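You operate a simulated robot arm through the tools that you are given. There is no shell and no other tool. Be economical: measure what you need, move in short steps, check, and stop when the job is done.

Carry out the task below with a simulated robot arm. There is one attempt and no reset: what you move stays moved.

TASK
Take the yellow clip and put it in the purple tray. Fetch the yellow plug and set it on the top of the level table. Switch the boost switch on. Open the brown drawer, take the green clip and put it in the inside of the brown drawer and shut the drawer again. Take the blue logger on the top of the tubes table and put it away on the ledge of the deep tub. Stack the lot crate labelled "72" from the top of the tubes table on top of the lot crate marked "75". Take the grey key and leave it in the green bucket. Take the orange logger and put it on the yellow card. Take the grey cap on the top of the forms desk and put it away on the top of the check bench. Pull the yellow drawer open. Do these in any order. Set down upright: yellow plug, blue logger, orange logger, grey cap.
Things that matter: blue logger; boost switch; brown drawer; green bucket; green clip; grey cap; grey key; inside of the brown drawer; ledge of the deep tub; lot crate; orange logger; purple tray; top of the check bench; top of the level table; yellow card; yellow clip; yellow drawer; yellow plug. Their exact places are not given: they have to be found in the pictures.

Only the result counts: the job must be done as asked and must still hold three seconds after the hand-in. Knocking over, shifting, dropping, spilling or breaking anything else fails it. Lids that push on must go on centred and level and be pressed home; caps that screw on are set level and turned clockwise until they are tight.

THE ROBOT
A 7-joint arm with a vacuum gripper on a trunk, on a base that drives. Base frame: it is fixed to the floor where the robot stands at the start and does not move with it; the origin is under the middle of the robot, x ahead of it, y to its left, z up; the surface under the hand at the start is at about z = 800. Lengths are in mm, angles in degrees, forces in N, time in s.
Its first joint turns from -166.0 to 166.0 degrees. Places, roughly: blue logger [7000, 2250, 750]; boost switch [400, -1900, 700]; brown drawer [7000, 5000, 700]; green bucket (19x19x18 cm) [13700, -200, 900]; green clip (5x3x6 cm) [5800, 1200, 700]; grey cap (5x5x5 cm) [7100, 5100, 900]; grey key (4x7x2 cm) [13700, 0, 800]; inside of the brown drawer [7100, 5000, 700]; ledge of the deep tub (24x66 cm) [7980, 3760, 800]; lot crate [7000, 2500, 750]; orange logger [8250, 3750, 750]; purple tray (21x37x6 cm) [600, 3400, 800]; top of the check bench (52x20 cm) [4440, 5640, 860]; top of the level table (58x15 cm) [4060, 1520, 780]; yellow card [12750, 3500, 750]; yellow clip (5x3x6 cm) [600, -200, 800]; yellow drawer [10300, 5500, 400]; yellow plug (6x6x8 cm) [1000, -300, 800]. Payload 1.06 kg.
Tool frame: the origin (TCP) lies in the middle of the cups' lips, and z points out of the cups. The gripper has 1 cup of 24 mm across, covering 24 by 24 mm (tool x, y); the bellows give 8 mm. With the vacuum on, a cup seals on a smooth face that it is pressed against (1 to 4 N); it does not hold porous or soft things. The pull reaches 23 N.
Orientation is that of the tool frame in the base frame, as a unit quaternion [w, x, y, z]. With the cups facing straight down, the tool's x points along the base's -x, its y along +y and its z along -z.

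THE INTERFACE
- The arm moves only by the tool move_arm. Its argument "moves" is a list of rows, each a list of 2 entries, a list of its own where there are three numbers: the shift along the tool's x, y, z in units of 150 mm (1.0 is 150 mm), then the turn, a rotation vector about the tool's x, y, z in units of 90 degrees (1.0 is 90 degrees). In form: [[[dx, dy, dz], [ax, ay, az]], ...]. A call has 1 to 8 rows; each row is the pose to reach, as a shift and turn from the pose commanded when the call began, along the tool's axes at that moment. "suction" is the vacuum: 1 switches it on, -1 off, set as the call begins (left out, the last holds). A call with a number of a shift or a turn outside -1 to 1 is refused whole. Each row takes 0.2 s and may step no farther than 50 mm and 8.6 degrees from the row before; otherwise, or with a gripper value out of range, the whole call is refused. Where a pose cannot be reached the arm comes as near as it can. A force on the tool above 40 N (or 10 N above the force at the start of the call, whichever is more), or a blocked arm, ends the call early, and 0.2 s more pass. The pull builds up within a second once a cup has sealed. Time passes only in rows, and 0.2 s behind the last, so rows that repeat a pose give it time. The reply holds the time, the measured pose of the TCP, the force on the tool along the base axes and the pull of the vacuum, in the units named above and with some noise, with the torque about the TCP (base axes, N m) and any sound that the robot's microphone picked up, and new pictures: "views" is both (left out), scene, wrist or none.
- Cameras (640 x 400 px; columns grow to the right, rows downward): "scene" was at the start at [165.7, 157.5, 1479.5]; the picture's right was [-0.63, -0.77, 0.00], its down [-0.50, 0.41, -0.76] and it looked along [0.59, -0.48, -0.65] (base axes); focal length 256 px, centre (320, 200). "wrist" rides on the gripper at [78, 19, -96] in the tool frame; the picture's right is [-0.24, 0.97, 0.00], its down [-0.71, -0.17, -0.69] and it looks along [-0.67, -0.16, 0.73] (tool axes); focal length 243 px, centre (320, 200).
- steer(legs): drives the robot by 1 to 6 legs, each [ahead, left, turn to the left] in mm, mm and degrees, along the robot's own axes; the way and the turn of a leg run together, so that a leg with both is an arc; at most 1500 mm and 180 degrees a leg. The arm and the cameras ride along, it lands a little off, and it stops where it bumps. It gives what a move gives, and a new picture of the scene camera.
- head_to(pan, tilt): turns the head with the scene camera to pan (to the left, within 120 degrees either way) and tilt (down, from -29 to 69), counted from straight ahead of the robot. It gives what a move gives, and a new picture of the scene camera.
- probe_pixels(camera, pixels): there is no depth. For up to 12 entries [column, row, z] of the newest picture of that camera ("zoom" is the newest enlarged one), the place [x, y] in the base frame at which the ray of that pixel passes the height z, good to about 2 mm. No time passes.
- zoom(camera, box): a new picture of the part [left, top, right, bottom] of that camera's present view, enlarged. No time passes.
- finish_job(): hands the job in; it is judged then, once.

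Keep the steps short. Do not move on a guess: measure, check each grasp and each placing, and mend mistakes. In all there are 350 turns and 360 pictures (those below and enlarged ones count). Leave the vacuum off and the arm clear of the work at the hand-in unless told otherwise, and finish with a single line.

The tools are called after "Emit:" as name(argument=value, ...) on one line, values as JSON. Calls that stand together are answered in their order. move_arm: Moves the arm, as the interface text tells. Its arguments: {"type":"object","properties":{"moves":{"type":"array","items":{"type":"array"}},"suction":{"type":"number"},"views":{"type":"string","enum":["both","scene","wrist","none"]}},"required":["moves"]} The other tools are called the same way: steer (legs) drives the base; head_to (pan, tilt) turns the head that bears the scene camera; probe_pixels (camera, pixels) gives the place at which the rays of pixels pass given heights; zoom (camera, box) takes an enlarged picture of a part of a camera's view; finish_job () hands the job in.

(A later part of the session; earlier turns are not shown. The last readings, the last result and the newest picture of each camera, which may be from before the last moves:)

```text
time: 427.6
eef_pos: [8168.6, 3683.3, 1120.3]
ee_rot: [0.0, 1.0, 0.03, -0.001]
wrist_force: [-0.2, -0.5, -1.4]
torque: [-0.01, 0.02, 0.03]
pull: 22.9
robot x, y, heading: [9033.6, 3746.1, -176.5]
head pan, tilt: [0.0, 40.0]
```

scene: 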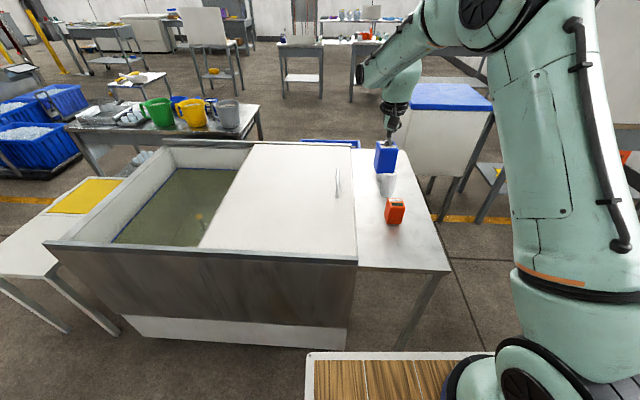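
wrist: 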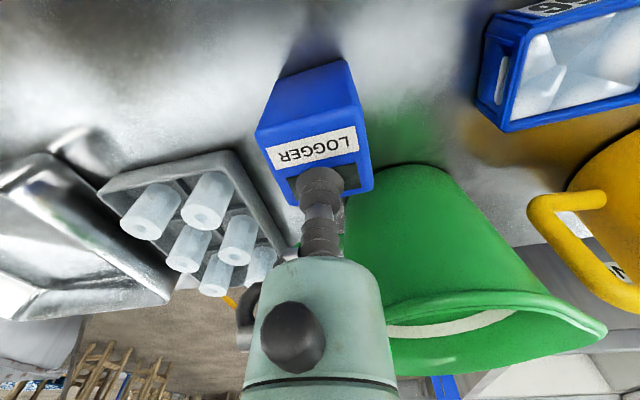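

Emit:
probe_pixels(camera="scene", pixels=[[358, 270, 800], [450, 272, 800], [386, 150, 800], [394, 224, 800], [395, 200, 880], [386, 193, 800], [440, 240, 800], [400, 345, 0]])

Emit:
zoom(camera="scene", box=[340, 130, 460, 280])

Emit:
move_arm(moves=[[[0, 0, 0.05], [0, 0, 0]]], views="wrist")

```text
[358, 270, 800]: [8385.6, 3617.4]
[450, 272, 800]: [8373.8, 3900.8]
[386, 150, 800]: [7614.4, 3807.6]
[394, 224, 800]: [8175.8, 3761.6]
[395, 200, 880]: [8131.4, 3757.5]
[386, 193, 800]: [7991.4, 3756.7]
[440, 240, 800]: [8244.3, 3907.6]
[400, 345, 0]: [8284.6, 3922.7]
```

```text
2.67 times, centred on (400, 205) of scene
```

zoom: 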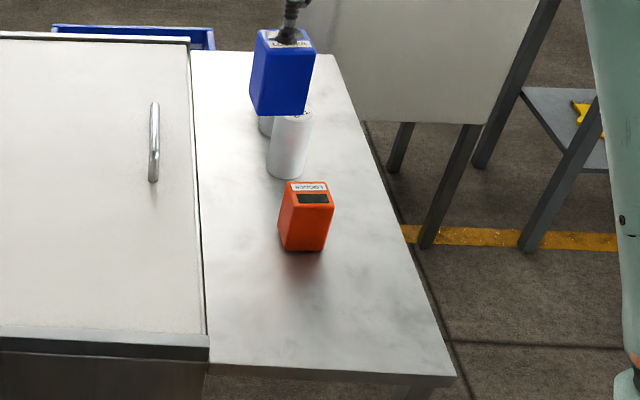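

```text
time: 428.0
eef_pos: [8168.7, 3684.3, 1112.7]
ee_rot: [0.0, 1.0, 0.031, 0.001]
wrist_force: [0.2, 0.4, -2.1]
torque: [0.0, 0.0, -0.01]
pull: 23.1
robot x, y, heading: [9031.9, 3750.4, -176.5]
head pan, tilt: [0.0, 40.0]
```

wrist: 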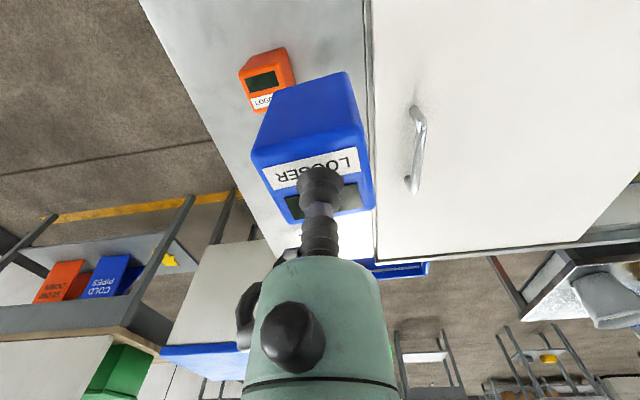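

Plenty of free ledge nearer than the orange logger (x 8200–8380). Target for the blue logger: (8255,3765).

Emit:
steer(legs=[[0, 0, -3.4], [-87, -30, 0]])

Emit:
move_arm(moves=[[[0, 0, 0.3], [0, 0, 0]], [[0, 0, 0.6], [0, 0, 0]], [[0, 0, 0.9], [0, 0, 0]], [[0, 0, 1], [0, 0, 0]]], views="both")

```text
time: 429.5
eef_pos: [8253.9, 3763.5, 1113.0]
ee_rot: [0.001, 1.0, 0.002, -0.001]
wrist_force: [-0.6, 0.2, -1.0]
torque: [-0.02, -0.02, 0.0]
pull: 23.2
robot x, y, heading: [9123.6, 3773.6, -179.8]
head pan, tilt: [0.0, 40.0]
```

scene: 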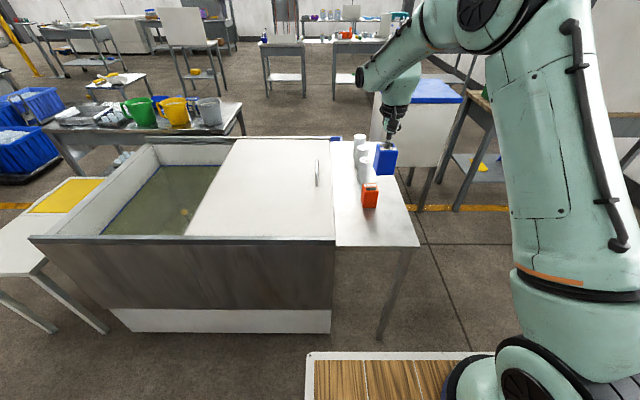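

```text
time: 430.5
eef_pos: [8254.4, 3760.0, 963.5]
ee_rot: [-0.001, 1.0, 0.002, -0.001]
wrist_force: [0.2, -1.0, -1.1]
torque: [0.0, -0.03, 0.0]
pull: 23.4
robot x, y, heading: [9122.2, 3776.7, -179.5]
head pan, tilt: [0.0, 40.0]
```

scene: 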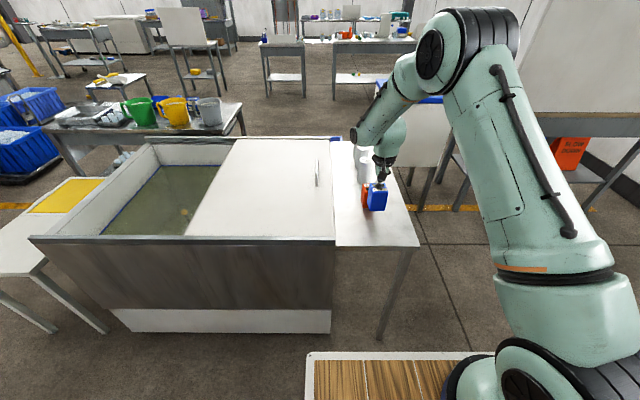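
wrist: 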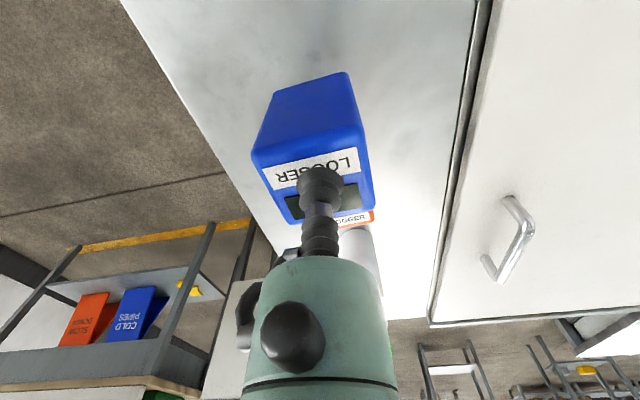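

Emit:
probe_pixels(camera="wrist", pixels=[[357, 218, 880], [374, 212, 880], [374, 224, 880]])

Emit:
probe_pixels(camera="scene", pixels=[[364, 207, 800], [364, 185, 880], [335, 246, 800], [420, 246, 800]])

```text
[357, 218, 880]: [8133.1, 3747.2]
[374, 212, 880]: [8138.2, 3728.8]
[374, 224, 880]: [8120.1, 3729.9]
```

```text
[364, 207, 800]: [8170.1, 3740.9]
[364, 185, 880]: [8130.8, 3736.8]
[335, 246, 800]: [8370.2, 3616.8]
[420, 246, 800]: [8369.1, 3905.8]
```

Orange is at x≈8145, clear of the blue target. Lowering.

Emit:
move_arm(moves=[[[0, 0, 0.25], [0, 0, 0]], [[0, 0, 0.42], [0, 0, 0]], [[0, 0, 0.48], [0, 0, 0]], [[0, 0, 0.51], [0, 0, 0]]], views="none")

```text
time: 431.5
eef_pos: [8255.6, 3761.2, 886.8]
ee_rot: [0.0, 1.0, 0.002, -0.001]
wrist_force: [-0.6, -0.1, -1.6]
torque: [0.0, 0.02, -0.01]
pull: 22.7
robot x, y, heading: [9118.9, 3775.3, -179.8]
head pan, tilt: [0.0, 40.0]
```

Emit:
move_arm(moves=[[[0, 0, 0.025], [0, 0, 0]], [[0, 0, 0.05], [0, 0, 0]]], views="none")

```text
time: 432.1
eef_pos: [8255.1, 3760.7, 882.4]
ee_rot: [0.0, 1.0, 0.003, -0.002]
wrist_force: [4.8, -1.9, 17.9]
torque: [-0.01, -0.01, 0.05]
pull: 22.5
robot x, y, heading: [9125.0, 3777.6, -179.7]
head pan, tilt: [0.0, 40.0]
```

Contact. Release and lift.

Emit:
move_arm(moves=[[[0, 0, -0.01], [0, 0, 0]], [[0, 0, -0.01], [0, 0, 0]], [[0, 0, -0.01], [0, 0, 0]], [[0, 0, -0.01], [0, 0, 0]]], suction=-1, views="none")

Emit:
move_arm(moves=[[[0, 0, -0.1], [0, 0, 0]], [[0, 0, -0.4], [0, 0, 0]], [[0, 0, -0.7], [0, 0, 0]], [[0, 0, -1], [0, 0, 0]]], views="wrist")

Emit:
zoom(camera="wrist", box=[230, 40, 430, 240])

```text
time: 433.1
eef_pos: [8253.5, 3760.6, 882.6]
ee_rot: [0.0, 1.0, 0.002, -0.001]
wrist_force: [0.9, -1.1, 2.4]
torque: [0.0, 0.05, -0.02]
pull: 0.2
robot x, y, heading: [9122.8, 3774.5, -179.5]
head pan, tilt: [0.0, 40.0]
```

```text
time: 434.1
eef_pos: [8253.2, 3761.7, 1031.7]
ee_rot: [0.0, 1.0, 0.002, 0.0]
wrist_force: [-0.4, 0.8, 0.6]
torque: [0.03, -0.03, -0.01]
pull: 0.1
robot x, y, heading: [9121.1, 3777.0, -179.5]
head pan, tilt: [0.0, 40.0]
```

wrist: 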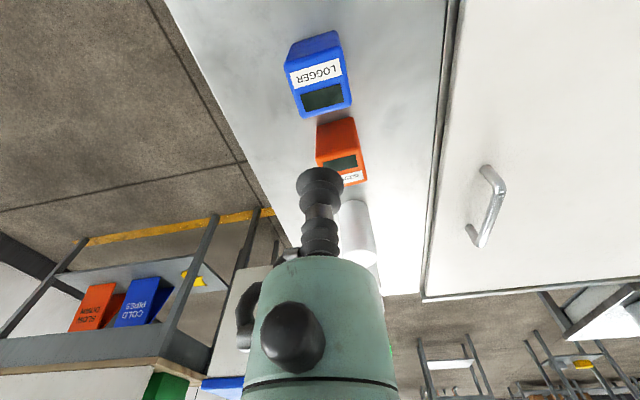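

```text
2.00 times, centred on (330, 140) of wrist
```

zoom: 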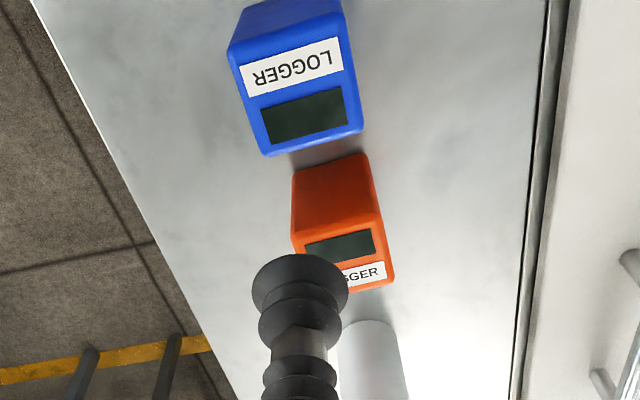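

Blue logger stands on the ledge. Now measure the orange logger's top.

Emit:
probe_pixels(camera="zoom", pixels=[[343, 257, 875], [343, 257, 885], [292, 242, 882], [380, 214, 882], [395, 282, 882], [346, 72, 882], [310, 85, 882]])

Emit:
move_arm(moves=[[[-0.3, -0.05, 0], [0, 0, 0]], [[-0.5, -0.05, 0], [0, 0, 0]]], views="both")

Emit:
zoom(camera="wrist", box=[250, 40, 410, 200])

```text
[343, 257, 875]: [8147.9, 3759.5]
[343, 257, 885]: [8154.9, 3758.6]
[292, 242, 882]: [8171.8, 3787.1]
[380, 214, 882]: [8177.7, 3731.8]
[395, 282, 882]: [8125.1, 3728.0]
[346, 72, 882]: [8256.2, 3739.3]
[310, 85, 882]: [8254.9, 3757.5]
```

```text
time: 434.7
eef_pos: [8178.7, 3769.1, 1032.7]
ee_rot: [0.0, 1.0, 0.003, -0.002]
wrist_force: [0.1, 0.4, -0.1]
torque: [0.0, 0.03, 0.02]
pull: 0.0
robot x, y, heading: [9123.5, 3774.7, -179.6]
head pan, tilt: [0.0, 40.0]
```

scene: 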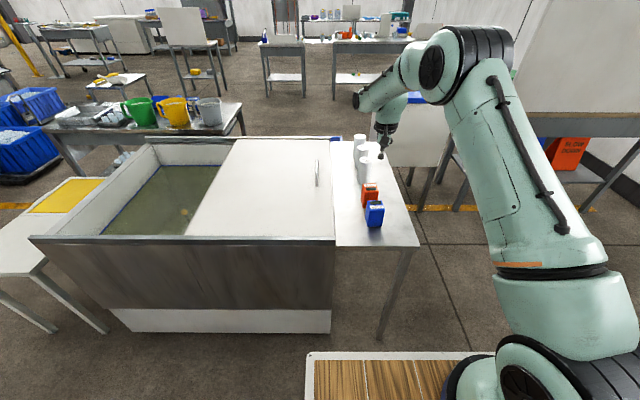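
wrist: 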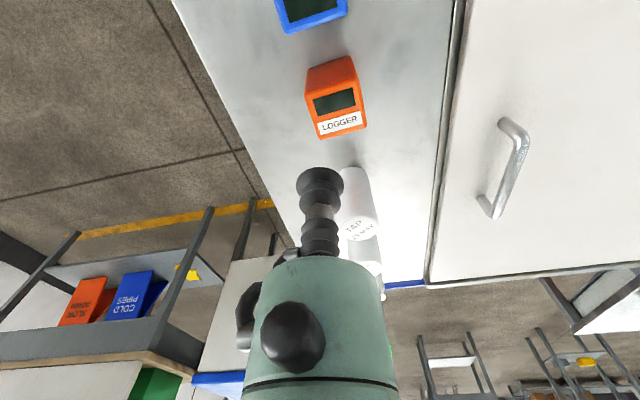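

```text
2.50 times, centred on (330, 120) of wrist
```

zoom: 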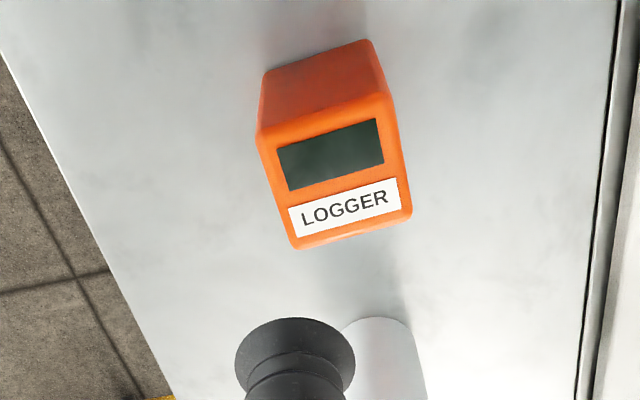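

Emit:
probe_pixels(camera="zoom", pixels=[[339, 171, 875], [339, 171, 882], [339, 171, 890]])

Emit:
probe_pixels(camera="scene", pixels=[[370, 187, 875], [370, 187, 882], [375, 205, 882]])

```text
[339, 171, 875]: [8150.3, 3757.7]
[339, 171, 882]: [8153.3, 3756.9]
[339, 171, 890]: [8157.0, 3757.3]
```

```text
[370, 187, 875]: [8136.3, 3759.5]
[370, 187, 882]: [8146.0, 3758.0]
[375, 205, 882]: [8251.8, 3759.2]
```

Emit:
move_arm(moves=[[[-0.17, 0.077, 0.2], [0, 0, 0]], [[-0.178, 0.077, 0.5], [0, 0, 0]], [[-0.178, 0.077, 0.8], [0, 0, 0]], [[-0.178, 0.077, 0.92], [0, 0, 0]]], views="wrist", suction=1)

```text
time: 435.7
eef_pos: [8152.0, 3759.7, 893.9]
ee_rot: [0.0, 1.0, 0.003, 0.0]
wrist_force: [1.0, -0.4, 0.7]
torque: [0.03, 0.0, 0.01]
pull: 0.1
robot x, y, heading: [9123.7, 3777.9, -179.7]
head pan, tilt: [0.0, 40.0]
```

wrist: 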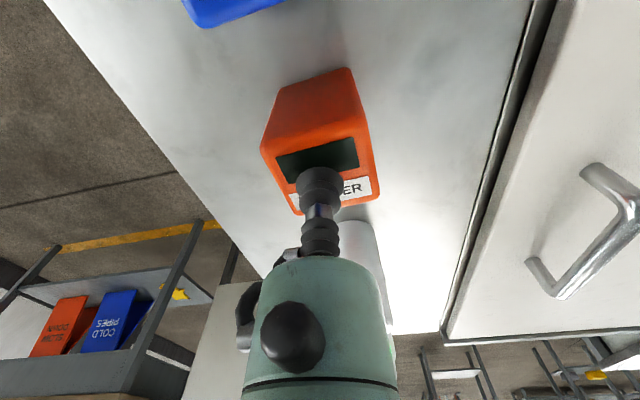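

Emit:
move_arm(moves=[[[0, 0, 0.06], [0, 0, 0]], [[0, 0, 0.09], [0, 0, 0]], [[0, 0, 0.115], [0, 0, 0]]], views="none")

```text
time: 436.5
eef_pos: [8151.1, 3758.2, 878.9]
ee_rot: [0.0, 1.0, 0.002, -0.002]
wrist_force: [1.1, 5.2, 19.3]
torque: [-0.05, -0.01, 0.02]
pull: 22.9
robot x, y, heading: [9121.3, 3773.8, -179.4]
head pan, tilt: [0.0, 40.0]
```

Sealed. Lift, back off, turn round and look toward the yellow card area.

Emit:
move_arm(moves=[[[0, 0, -0.1], [0, 0, 0]], [[0, 0, -0.4], [0, 0, 0]], [[0, 0, -0.7], [0, 0, 0]], [[0, 0, -1], [0, 0, 0]]], views="none")

Emit:
move_arm(moves=[[[0.15, 0, -0.25], [0, 0, 0]], [[0.3, 0, -0.5], [0, 0, 0]], [[0.5, 0, -0.7], [0, 0, 0]]], views="none")

Emit:
head_to(pan=0, tilt=20)

Emit:
steer(legs=[[0, -300, 0], [0, 0, 180]])

```text
time: 437.5
eef_pos: [8152.9, 3759.5, 1025.3]
ee_rot: [-0.001, 1.0, 0.003, 0.0]
wrist_force: [0.8, 0.0, -2.4]
torque: [-0.02, -0.02, -0.03]
pull: 22.7
robot x, y, heading: [9120.7, 3781.7, -179.8]
head pan, tilt: [0.0, 40.0]
```

```text
time: 438.3
eef_pos: [8229.4, 3758.5, 1130.1]
ee_rot: [0.0, 1.0, 0.003, 0.0]
wrist_force: [0.5, -0.6, -2.5]
torque: [0.0, -0.06, -0.01]
pull: 23.4
robot x, y, heading: [9120.8, 3777.5, -179.5]
head pan, tilt: [0.0, 40.0]
```

```text
time: 439.2
eef_pos: [8228.0, 3758.1, 1130.5]
ee_rot: [0.0, 1.0, 0.002, -0.002]
wrist_force: [-0.2, -0.5, -2.1]
torque: [-0.01, 0.0, 0.0]
pull: 23.2
robot x, y, heading: [9123.7, 3774.3, -179.6]
head pan, tilt: [0.0, 20.0]
```

scene: 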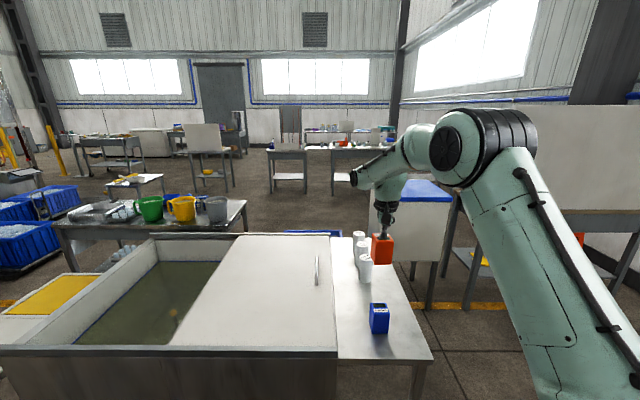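

```text
time: 448.6
eef_pos: [10014.4, 4105.6, 1130.1]
ee_rot: [0.0, -0.01, 1.0, 0.001]
wrist_force: [-1.1, 0.5, -0.5]
torque: [0.0, 0.01, -0.01]
pull: 22.8
robot x, y, heading: [9119.6, 4076.6, 1.3]
head pan, tilt: [0.0, 20.0]
```

scene: 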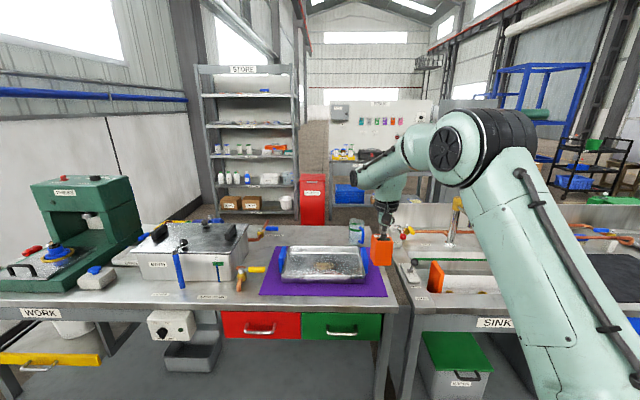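

Emit:
head_to(pan=-45, tilt=20)

```text
time: 449.7
eef_pos: [10015.5, 4105.7, 1131.8]
ee_rot: [0.0, -0.01, 1.0, 0.0]
wrist_force: [-0.1, 0.2, -1.3]
torque: [-0.02, -0.01, -0.01]
pull: 23.4
robot x, y, heading: [9117.0, 4073.2, 0.8]
head pan, tilt: [-45.0, 20.0]
```

scene: 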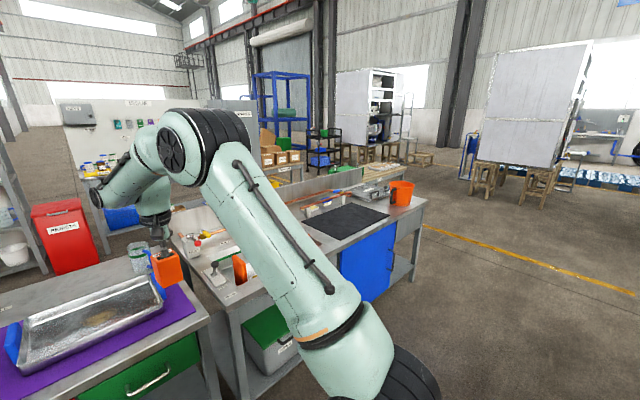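

Emit:
steer(legs=[[-60, -1290, -0.8], [0, -1290, 0], [1000, 0, 0]])

Emit:
head_to(pan=15, tilt=20)

```text
time: 467.1
eef_pos: [10999.6, 1556.3, 1131.6]
ee_rot: [0.0, -0.017, 1.0, 0.001]
wrist_force: [0.0, -0.4, -1.2]
torque: [0.02, 0.03, -0.02]
pull: 23.0
robot x, y, heading: [10106.1, 1509.0, 2.3]
head pan, tilt: [-45.0, 20.0]
```

scene: 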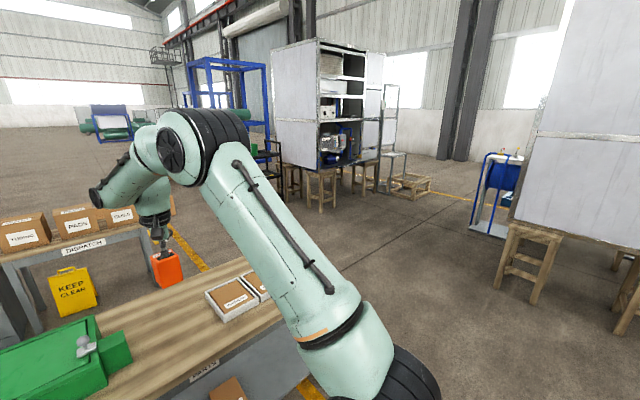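

```text
time: 468.4
eef_pos: [11001.4, 1556.9, 1131.4]
ee_rot: [0.001, -0.017, 1.0, 0.0]
wrist_force: [-0.7, 0.6, -1.5]
torque: [0.01, 0.01, 0.0]
pull: 22.1
robot x, y, heading: [10105.7, 1510.9, 2.0]
head pan, tilt: [15.0, 20.0]
```

scene: 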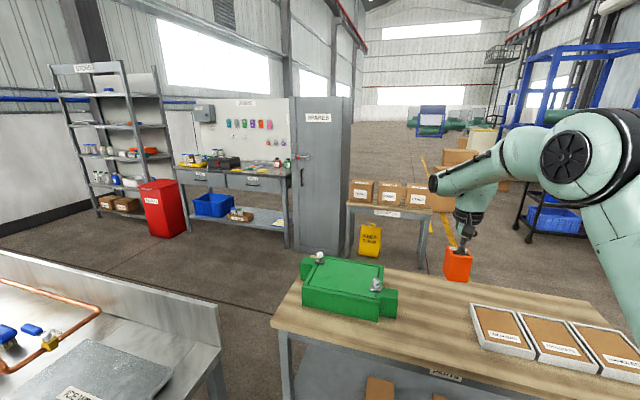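

Emit:
zoom(camera="scene", box=[160, 90, 440, 270])

Emit:
probe_pixels(camera="scene", pixels=[[273, 320, 780], [316, 255, 780], [640, 395, 780], [600, 300, 780], [187, 228, 0], [291, 248, 0], [178, 170, 800], [292, 178, 800], [350, 258, 0], [420, 266, 0], [220, 375, 800], [300, 242, 0]])

```text
2.22 times, centred on (300, 180) of scene
```

zoom: 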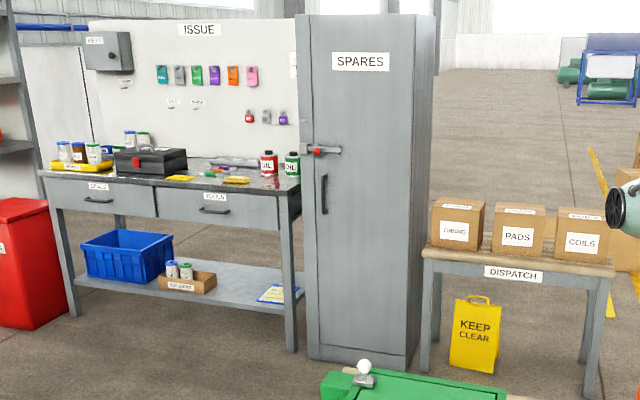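

```text
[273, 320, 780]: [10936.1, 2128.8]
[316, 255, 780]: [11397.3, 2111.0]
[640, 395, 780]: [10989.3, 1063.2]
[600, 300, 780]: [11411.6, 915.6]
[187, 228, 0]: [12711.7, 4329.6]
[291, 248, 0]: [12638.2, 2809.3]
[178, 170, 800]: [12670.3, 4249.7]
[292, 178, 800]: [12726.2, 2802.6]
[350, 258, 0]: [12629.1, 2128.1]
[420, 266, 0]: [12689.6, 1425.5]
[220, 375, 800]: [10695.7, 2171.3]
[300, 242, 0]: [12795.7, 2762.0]
```

Emit:
head_to(pan=-30, tilt=30)

```text
time: 469.6
eef_pos: [11000.2, 1555.0, 1130.8]
ee_rot: [0.001, -0.017, 1.0, -0.001]
wrist_force: [0.6, 0.1, -0.3]
torque: [0.01, 0.01, -0.01]
pull: 22.8
robot x, y, heading: [10109.2, 1513.7, 2.2]
head pan, tilt: [-30.0, 30.0]
```

scene: 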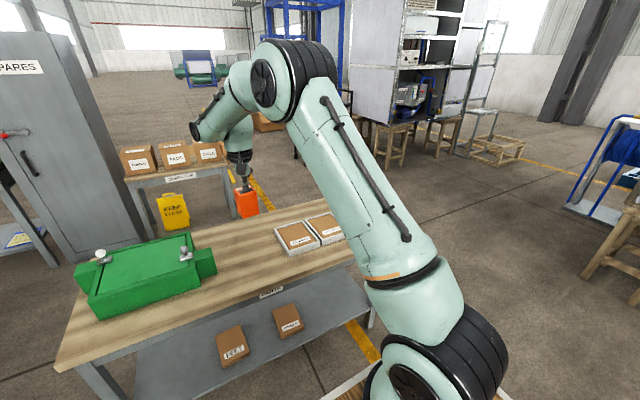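

Emit:
probe_pixels(camera="scene", pixels=[[372, 325, 0], [342, 210, 780], [380, 165, 0], [440, 155, 0], [590, 280, 0], [470, 160, 0], [570, 205, 0], [270, 215, 0], [520, 158, 0]])

```text
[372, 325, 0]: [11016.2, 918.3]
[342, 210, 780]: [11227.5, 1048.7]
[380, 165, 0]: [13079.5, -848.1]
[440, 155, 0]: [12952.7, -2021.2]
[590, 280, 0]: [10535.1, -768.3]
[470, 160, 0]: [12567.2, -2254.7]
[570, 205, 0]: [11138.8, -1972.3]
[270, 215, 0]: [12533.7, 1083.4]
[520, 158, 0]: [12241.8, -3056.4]
```

Route: round the right end of the PARTS table, then up the corridor facing +y.

Emit:
steer(legs=[[0, -1170, -2], [930, 0, 0], [930, 0, 0], [0, 0, 90]])

Emit:
head_to(pan=-20, tilt=25)

```text
time: 488.2
eef_pos: [11991.1, 1227.9, 1131.0]
ee_rot: [0.0, -0.701, 0.714, 0.0]
wrist_force: [0.6, -0.2, -0.8]
torque: [-0.02, 0.02, -0.01]
pull: 22.6
robot x, y, heading: [11988.5, 336.2, 89.0]
head pan, tilt: [-30.0, 30.0]
```

scene: 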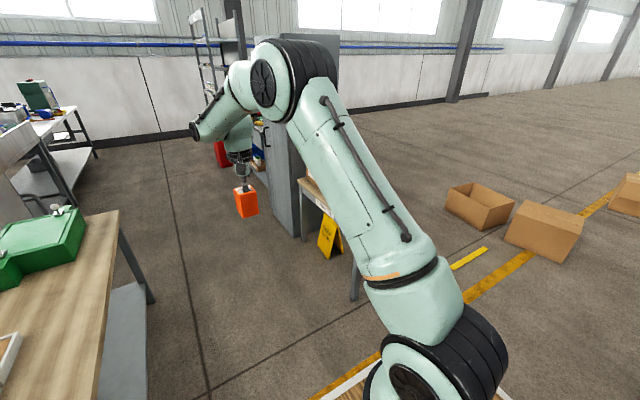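

```text
time: 488.9
eef_pos: [11990.4, 1226.8, 1130.4]
ee_rot: [0.001, -0.701, 0.714, 0.001]
wrist_force: [0.6, -0.2, -1.1]
torque: [0.01, 0.0, 0.0]
pull: 22.6
robot x, y, heading: [11987.3, 331.8, 88.8]
head pan, tilt: [-20.0, 25.0]
```

scene: 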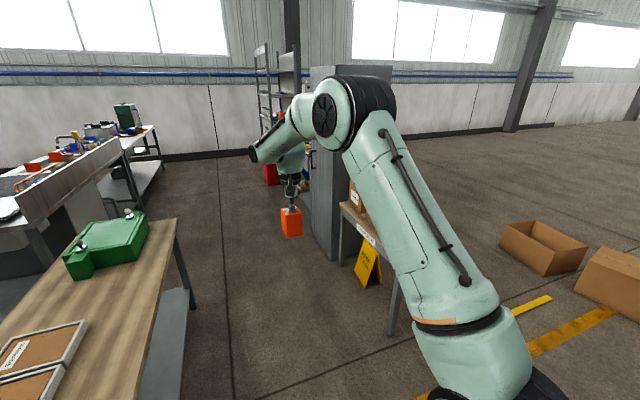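

Emit:
steer(legs=[[0, 40, 1], [1050, 0, 0], [1050, 0, 0], [1000, 0, 0]])

Emit:
head_to(pan=-70, tilt=30)

```text
time: 504.5
eef_pos: [12018.6, 4305.7, 1131.3]
ee_rot: [0.0, -0.697, 0.717, 0.0]
wrist_force: [-0.6, -0.1, -1.3]
torque: [-0.01, 0.05, 0.0]
pull: 23.0
robot x, y, heading: [12008.6, 3412.0, 88.6]
head pan, tilt: [-20.0, 25.0]
```

scene: 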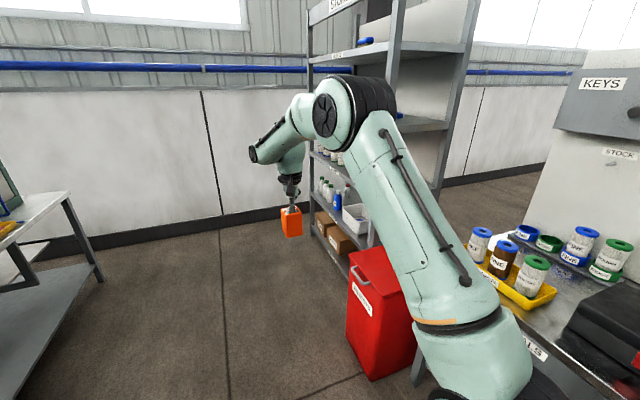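

```text
time: 505.7
eef_pos: [12019.0, 4305.0, 1131.1]
ee_rot: [0.001, -0.698, 0.716, 0.0]
wrist_force: [-0.2, 0.1, -1.8]
torque: [-0.03, 0.04, 0.02]
pull: 23.2
robot x, y, heading: [12009.8, 3410.2, 88.8]
head pan, tilt: [-70.0, 30.0]
```

scene: 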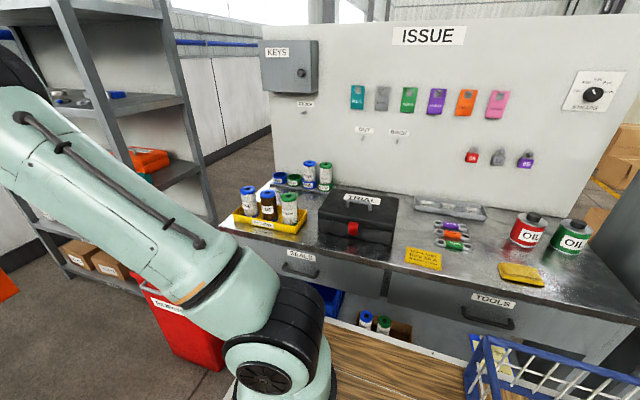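

Emit:
zoom(camera="scene", box=[390, 220, 560, 320])

Emit:
probe_pixels(camera="scene", pixels=[[423, 258, 790], [423, 258, 810], [423, 258, 830], [218, 225, 800], [630, 325, 800], [370, 235, 800], [520, 275, 800], [408, 258, 800], [440, 258, 800]])

```text
3.76 times, centred on (475, 270) of scene
```

zoom: 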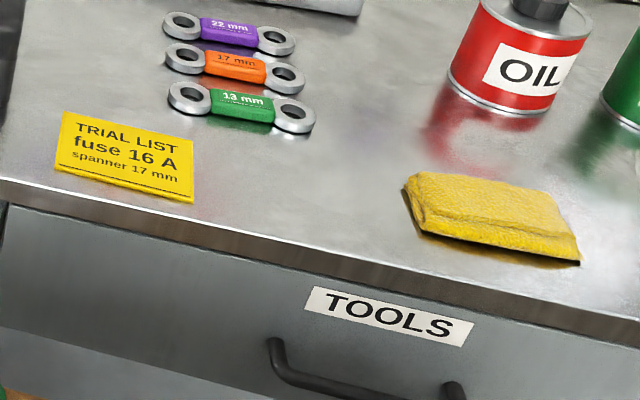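

```text
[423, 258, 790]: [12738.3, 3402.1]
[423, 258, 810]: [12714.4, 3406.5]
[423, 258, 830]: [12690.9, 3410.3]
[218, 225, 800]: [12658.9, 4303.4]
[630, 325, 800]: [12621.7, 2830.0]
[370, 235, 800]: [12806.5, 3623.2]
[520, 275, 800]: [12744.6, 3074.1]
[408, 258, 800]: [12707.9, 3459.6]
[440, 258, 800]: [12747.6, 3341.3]
```

Yellow card "TRIAL LIST" at about (12730,3402). Turning to face it.

Emit:
steer(legs=[[-20, 200, 0], [0, 0, -88.7]])

Emit:
head_to(pan=0, tilt=40)

```text
time: 511.2
eef_pos: [12701.1, 3362.7, 1130.5]
ee_rot: [0.001, 0.026, 1.0, 0.0]
wrist_force: [1.0, -0.4, -1.0]
torque: [-0.01, 0.0, -0.01]
pull: 22.6
robot x, y, heading: [11807.4, 3398.8, -3.2]
head pan, tilt: [-70.0, 30.0]
```

scene: 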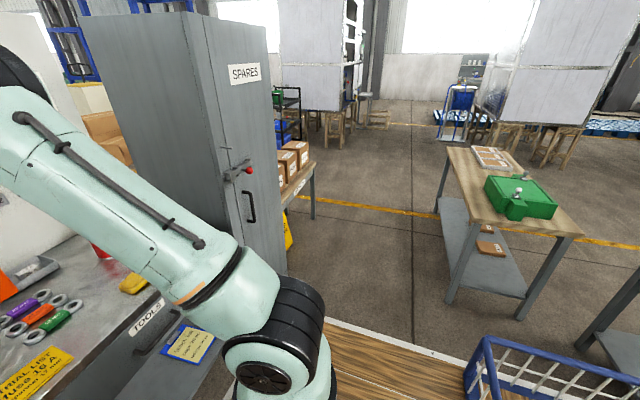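

```text
time: 512.6
eef_pos: [12701.4, 3364.7, 1131.6]
ee_rot: [0.0, 0.026, 1.0, 0.0]
wrist_force: [-0.5, 0.0, -1.0]
torque: [-0.01, 0.04, -0.02]
pull: 23.0
robot x, y, heading: [11809.9, 3394.8, -3.2]
head pan, tilt: [0.0, 40.0]
```

scene: 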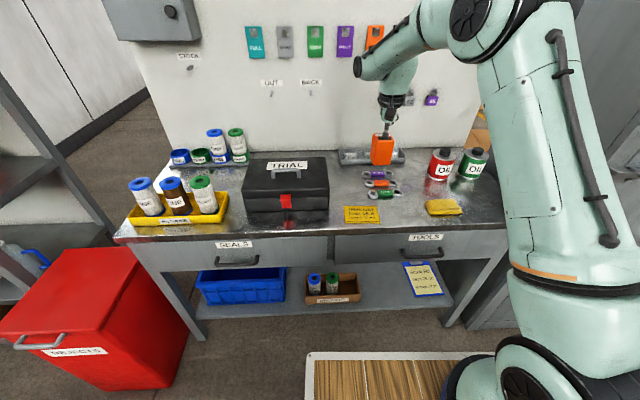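

Emit:
probe_pixels(camera="scene", pixels=[[344, 206, 800], [379, 206, 800], [381, 223, 800], [346, 224, 800], [362, 215, 800], [362, 232, 800]])

Emit:
move_arm(moves=[[[0, 0, 0.2], [0, 0, 0]]], views="wrist")

```text
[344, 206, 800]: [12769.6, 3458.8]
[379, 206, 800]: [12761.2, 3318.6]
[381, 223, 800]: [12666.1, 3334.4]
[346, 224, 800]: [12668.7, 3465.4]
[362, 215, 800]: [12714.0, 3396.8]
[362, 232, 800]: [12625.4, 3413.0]
```

```text
time: 513.0
eef_pos: [12699.1, 3362.5, 1098.1]
ee_rot: [0.001, 0.026, 1.0, 0.0]
wrist_force: [0.4, 0.0, -0.4]
torque: [-0.02, -0.01, -0.01]
pull: 23.0
robot x, y, heading: [11809.9, 3397.6, -2.9]
head pan, tilt: [0.0, 40.0]
```

wrist: 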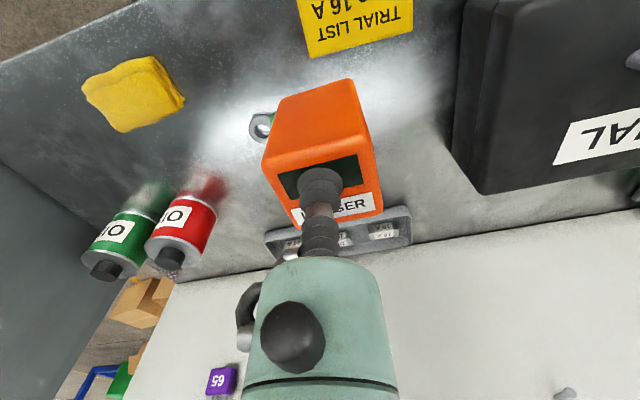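

Emit:
probe_pixels(camera="wrist", pixels=[[309, 57, 795], [413, 30, 795], [309, 57, 805], [413, 30, 805], [296, 0, 795]])

```text
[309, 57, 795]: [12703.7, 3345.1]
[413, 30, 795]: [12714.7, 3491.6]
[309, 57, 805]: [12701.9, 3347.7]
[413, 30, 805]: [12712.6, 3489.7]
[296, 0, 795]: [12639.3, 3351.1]
```

Scene and wrist estimates disagree (bench may be higher). Re-measure from a lower, pulled-back pose.

Emit:
move_arm(moves=[[[0.25, 0.2, 0.15], [0, 0, 0]], [[0.5, 0.2, 0.3], [0, 0, 0]], [[0.8, 0.2, 0.4], [0, 0, 0]]], views="wrist")

```text
refused: row 1 steps farther than a row can; nothing moved
```

Emit:
move_arm(moves=[[[0.2, 0.1, 0.1], [0, 0, 0]], [[0.4, 0.2, 0.2], [0, 0, 0]], [[0.65, 0.2, 0.4], [0, 0, 0]], [[0.9, 0.2, 0.4], [0, 0, 0]]], views="both")

```text
time: 514.0
eef_pos: [12567.5, 3400.7, 1040.2]
ee_rot: [0.002, 0.026, 1.0, 0.0]
wrist_force: [-0.2, 0.8, -1.5]
torque: [-0.05, -0.01, -0.01]
pull: 22.8
robot x, y, heading: [11805.4, 3396.9, -3.1]
head pan, tilt: [0.0, 40.0]
```

scene: 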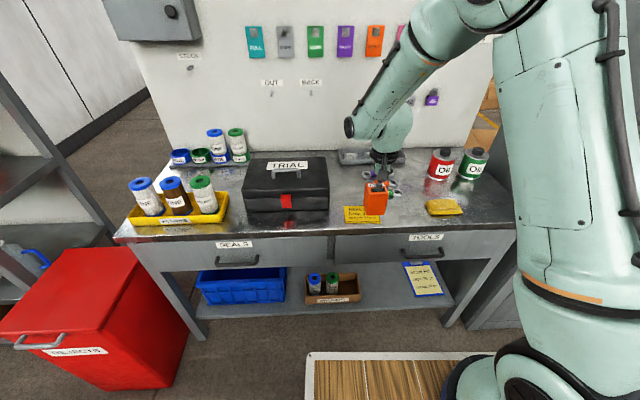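
wrist: 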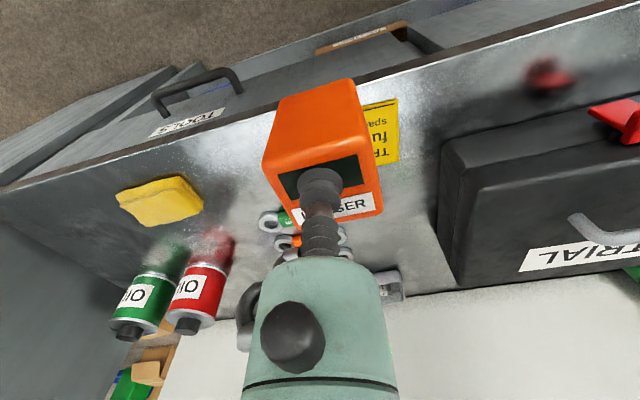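

Emit:
probe_pixels(camera="wrist", pixels=[[396, 98, 800], [396, 98, 830], [396, 98, 850], [399, 161, 800], [399, 161, 830], [399, 161, 850]])

Emit:
probe_pixels(camera="scene", pixels=[[344, 206, 800], [344, 206, 830], [344, 206, 850], [346, 223, 800], [346, 223, 830], [346, 223, 850]])

Emit:
zoom(camera="scene", box=[320, 170, 420, 250])

```text
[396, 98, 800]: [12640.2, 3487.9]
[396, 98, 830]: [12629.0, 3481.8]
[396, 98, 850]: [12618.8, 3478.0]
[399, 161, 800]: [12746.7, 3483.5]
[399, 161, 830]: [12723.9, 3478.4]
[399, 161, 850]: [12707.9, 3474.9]
```

```text
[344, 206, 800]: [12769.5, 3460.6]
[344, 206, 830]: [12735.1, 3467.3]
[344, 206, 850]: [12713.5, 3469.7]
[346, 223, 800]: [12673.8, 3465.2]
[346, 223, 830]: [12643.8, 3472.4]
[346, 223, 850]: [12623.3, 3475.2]
```

```text
5.00 times, centred on (370, 210) of scene
```

zoom: 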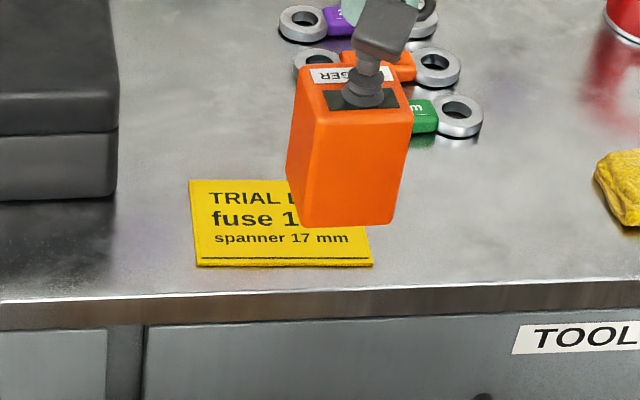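

Bench z≈853; card centre ≈(12662,3416). Moving above it and lowering.

Emit:
move_arm(moves=[[[-0.3, 0.07, 0], [0, 0, 0]], [[-0.6, 0.136, 0], [0, 0, 0]], [[-0.624, 0.136, 0.3], [0, 0, 0]], [[-0.624, 0.136, 0.55], [0, 0, 0]]], views="both")

Emit:
zoom(camera="scene", box=[320, 170, 420, 250])

```text
time: 515.0
eef_pos: [12660.8, 3417.8, 956.6]
ee_rot: [0.001, 0.027, 1.0, 0.001]
wrist_force: [0.3, 1.1, -0.9]
torque: [-0.02, -0.01, -0.02]
pull: 22.9
robot x, y, heading: [11809.9, 3398.4, -3.1]
head pan, tilt: [0.0, 40.0]
```

scene: 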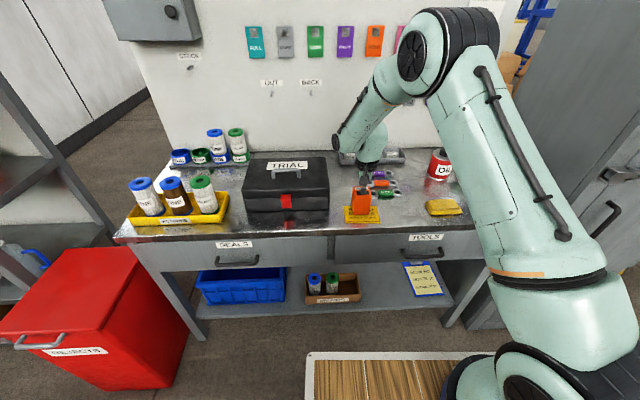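
wrist: 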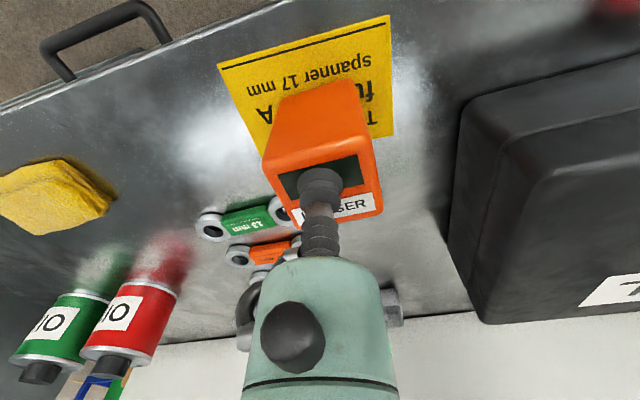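

```text
5.00 times, centred on (370, 210) of scene
```

zoom: 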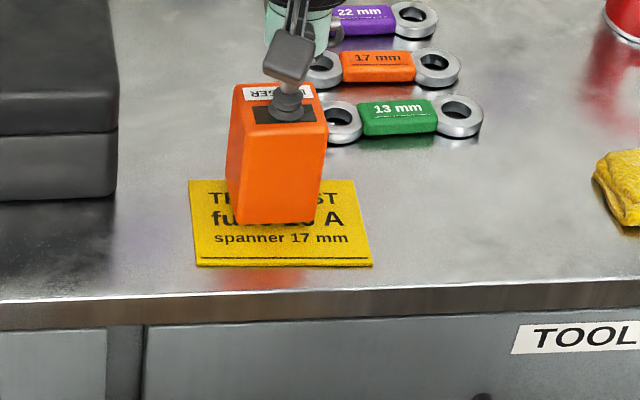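

Well over the card. Lower to contact.

Emit:
move_arm(moves=[[[0, 0, 0.06], [0, 0, 0]], [[0, 0, 0.1], [0, 0, 0]], [[0, 0, 0.125], [0, 0, 0]]], views="none")

```text
time: 515.8
eef_pos: [12662.2, 3416.6, 939.8]
ee_rot: [0.002, 0.026, 1.0, 0.0]
wrist_force: [-6.0, 1.6, 20.3]
torque: [0.0, -0.09, 0.0]
pull: 22.5
robot x, y, heading: [11812.7, 3394.3, -3.1]
head pan, tilt: [0.0, 40.0]
```

Emit:
move_arm(moves=[[[0, 0, -0.015], [0, 0, 0]], [[0, 0, -0.015], [0, 0, 0]], [[0, 0, -0.015], [0, 0, 0]], [[0, 0, -0.015], [0, 0, 0]]], suction=-1, views="none")

Emit:
move_arm(moves=[[[0, 0, -0.1], [0, 0, 0]], [[0, 0, -0.4], [0, 0, 0]], [[0, 0, -0.7], [0, 0, 0]], [[0, 0, -1], [0, 0, 0]]], views="none")

Emit:
zoom(camera="scene", box=[320, 150, 440, 250])

```text
time: 516.8
eef_pos: [12662.9, 3416.2, 943.7]
ee_rot: [0.0, 0.026, 1.0, -0.001]
wrist_force: [-0.8, 1.4, 5.1]
torque: [-0.05, -0.07, 0.0]
pull: 0.0
robot x, y, heading: [11806.6, 3394.8, -3.1]
head pan, tilt: [0.0, 40.0]
```

```text
time: 517.8
eef_pos: [12663.7, 3416.4, 1089.3]
ee_rot: [0.0, 0.026, 1.0, 0.0]
wrist_force: [0.1, 0.7, -0.7]
torque: [0.02, -0.02, -0.01]
pull: 0.0
robot x, y, heading: [11808.2, 3398.6, -2.9]
head pan, tilt: [0.0, 40.0]
```

```text
4.00 times, centred on (380, 200) of scene
```

zoom: 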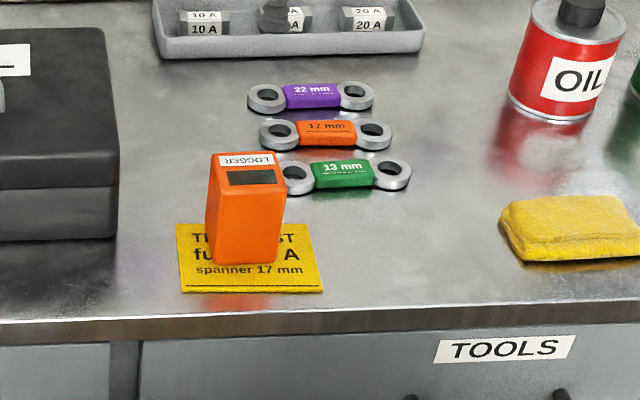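

Orange logger upright on the card. Next the grey key near (13700,0): turn down the corridor and go back.

Emit:
steer(legs=[[0, 0, -87], [1000, 170, 0], [900, 0, 0], [850, 0, 0]])

Emit:
head_to(pan=65, tilt=20)

```text
time: 535.2
eef_pos: [11798.6, -192.2, 1089.9]
ee_rot: [0.0, 0.737, 0.676, -0.001]
wrist_force: [0.0, 1.0, -0.1]
torque: [-0.01, -0.01, -0.03]
pull: 0.2
robot x, y, heading: [11805.0, 663.5, -95.2]
head pan, tilt: [0.0, 40.0]
```

scene: 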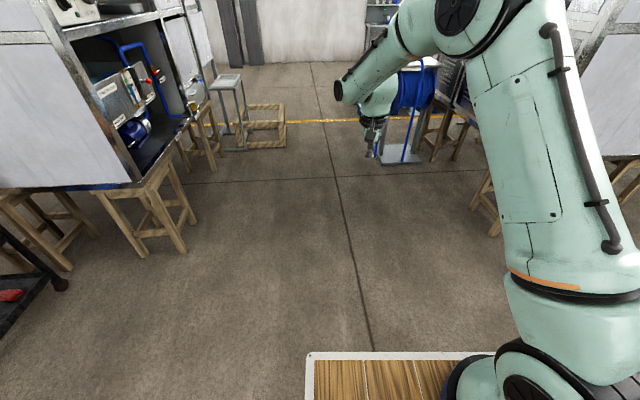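

```text
time: 536.6
eef_pos: [11798.2, -191.0, 1091.9]
ee_rot: [0.002, 0.737, 0.676, -0.001]
wrist_force: [0.1, -0.8, 0.3]
torque: [-0.02, 0.01, -0.01]
pull: 0.1
robot x, y, heading: [11807.7, 662.5, -95.2]
head pan, tilt: [65.0, 20.0]
```

scene: 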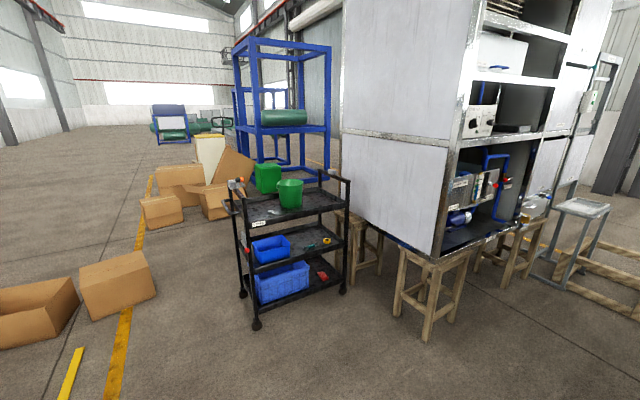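

Emit:
zoom(camera="scene", box=[210, 140, 370, 340])

Emit:
probe_pixels(camera="scene", pixels=[[257, 326, 0], [343, 291, 0], [243, 294, 0], [241, 222, 800], [330, 206, 800], [240, 198, 800], [290, 208, 800], [425, 340, 0], [155, 300, 0], [120, 320, 0]])

```text
2.00 times, centred on (290, 240) of scene
```

zoom: 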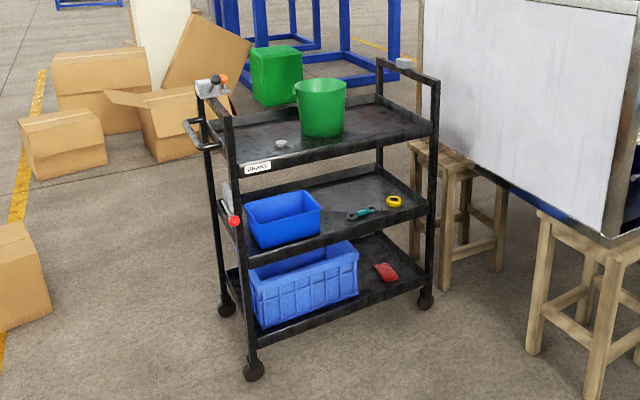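

```text
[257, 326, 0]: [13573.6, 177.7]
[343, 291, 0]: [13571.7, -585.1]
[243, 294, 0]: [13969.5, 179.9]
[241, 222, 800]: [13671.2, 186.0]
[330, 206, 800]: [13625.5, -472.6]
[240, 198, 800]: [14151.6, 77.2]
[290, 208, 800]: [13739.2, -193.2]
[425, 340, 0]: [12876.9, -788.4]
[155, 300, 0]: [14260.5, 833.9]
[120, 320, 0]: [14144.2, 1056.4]
```

Cart with green bucket at (13740,-190) and grey key near (13700,0). Driving up to it.

Emit:
steer(legs=[[0, 0, 95], [0, -680, 0], [820, 0, 0]])

Emit:
head_to(pan=0, tilt=35)

```text
time: 540.6
eef_pos: [12663.4, 650.7, 1091.1]
ee_rot: [0.001, 0.048, 0.999, 0.0]
wrist_force: [-0.4, 0.4, -0.1]
torque: [0.0, -0.02, 0.02]
pull: 0.0
robot x, y, heading: [11806.4, 668.7, -5.6]
head pan, tilt: [65.0, 20.0]
stopped in leg 1: the robot was blocked; the commanded pose is now the measured one
```

scene: 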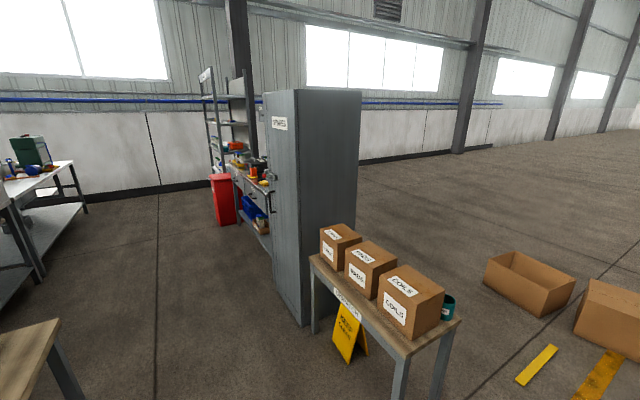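

```text
time: 541.9
eef_pos: [12664.5, 648.7, 1090.9]
ee_rot: [0.001, 0.048, 0.999, -0.001]
wrist_force: [0.1, -0.6, -0.1]
torque: [0.02, 0.02, 0.0]
pull: 0.0
robot x, y, heading: [11806.2, 663.2, -5.1]
head pan, tilt: [0.0, 35.0]
```

scene: 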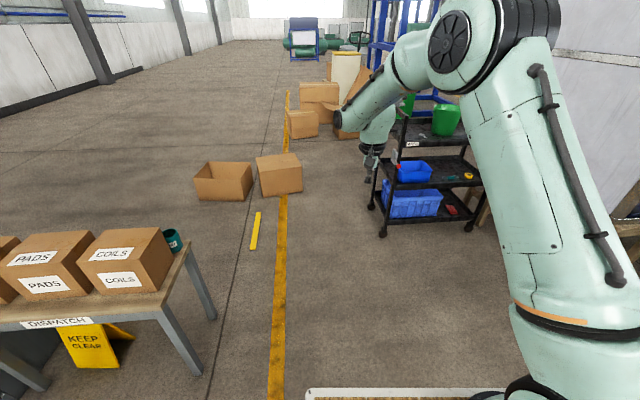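

The rear corner touched the PARTS table at the end of the turn; I'll drive away from it forward-right and check the table.

Emit:
steer(legs=[[250, -250, 0], [200, -360, 5], [330, 0, 0]])

Emit:
head_to(pan=115, tilt=25)

```text
time: 548.2
eef_pos: [13411.5, 90.4, 1091.6]
ee_rot: [0.001, 0.004, 1.0, 0.0]
wrist_force: [0.5, -0.4, -0.1]
torque: [0.01, 0.02, 0.05]
pull: 0.1
robot x, y, heading: [12561.3, 33.9, -0.4]
head pan, tilt: [0.0, 35.0]
```

scene: 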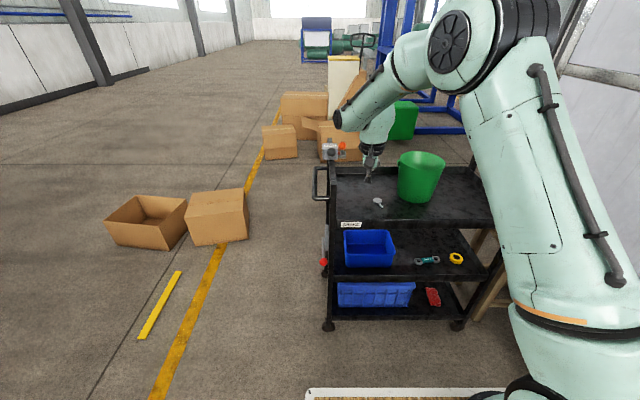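

```text
time: 550.1
eef_pos: [13411.3, 89.6, 1090.4]
ee_rot: [0.001, 0.004, 1.0, 0.0]
wrist_force: [-0.8, 0.5, 0.5]
torque: [0.02, 0.01, -0.03]
pull: 0.0
robot x, y, heading: [12557.1, 30.7, -0.5]
head pan, tilt: [115.0, 25.0]
```

scene: 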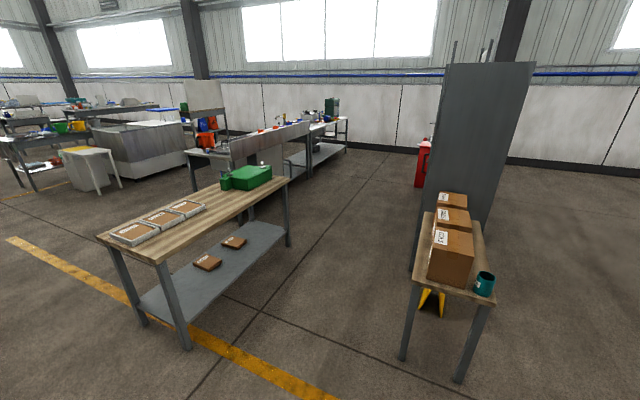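

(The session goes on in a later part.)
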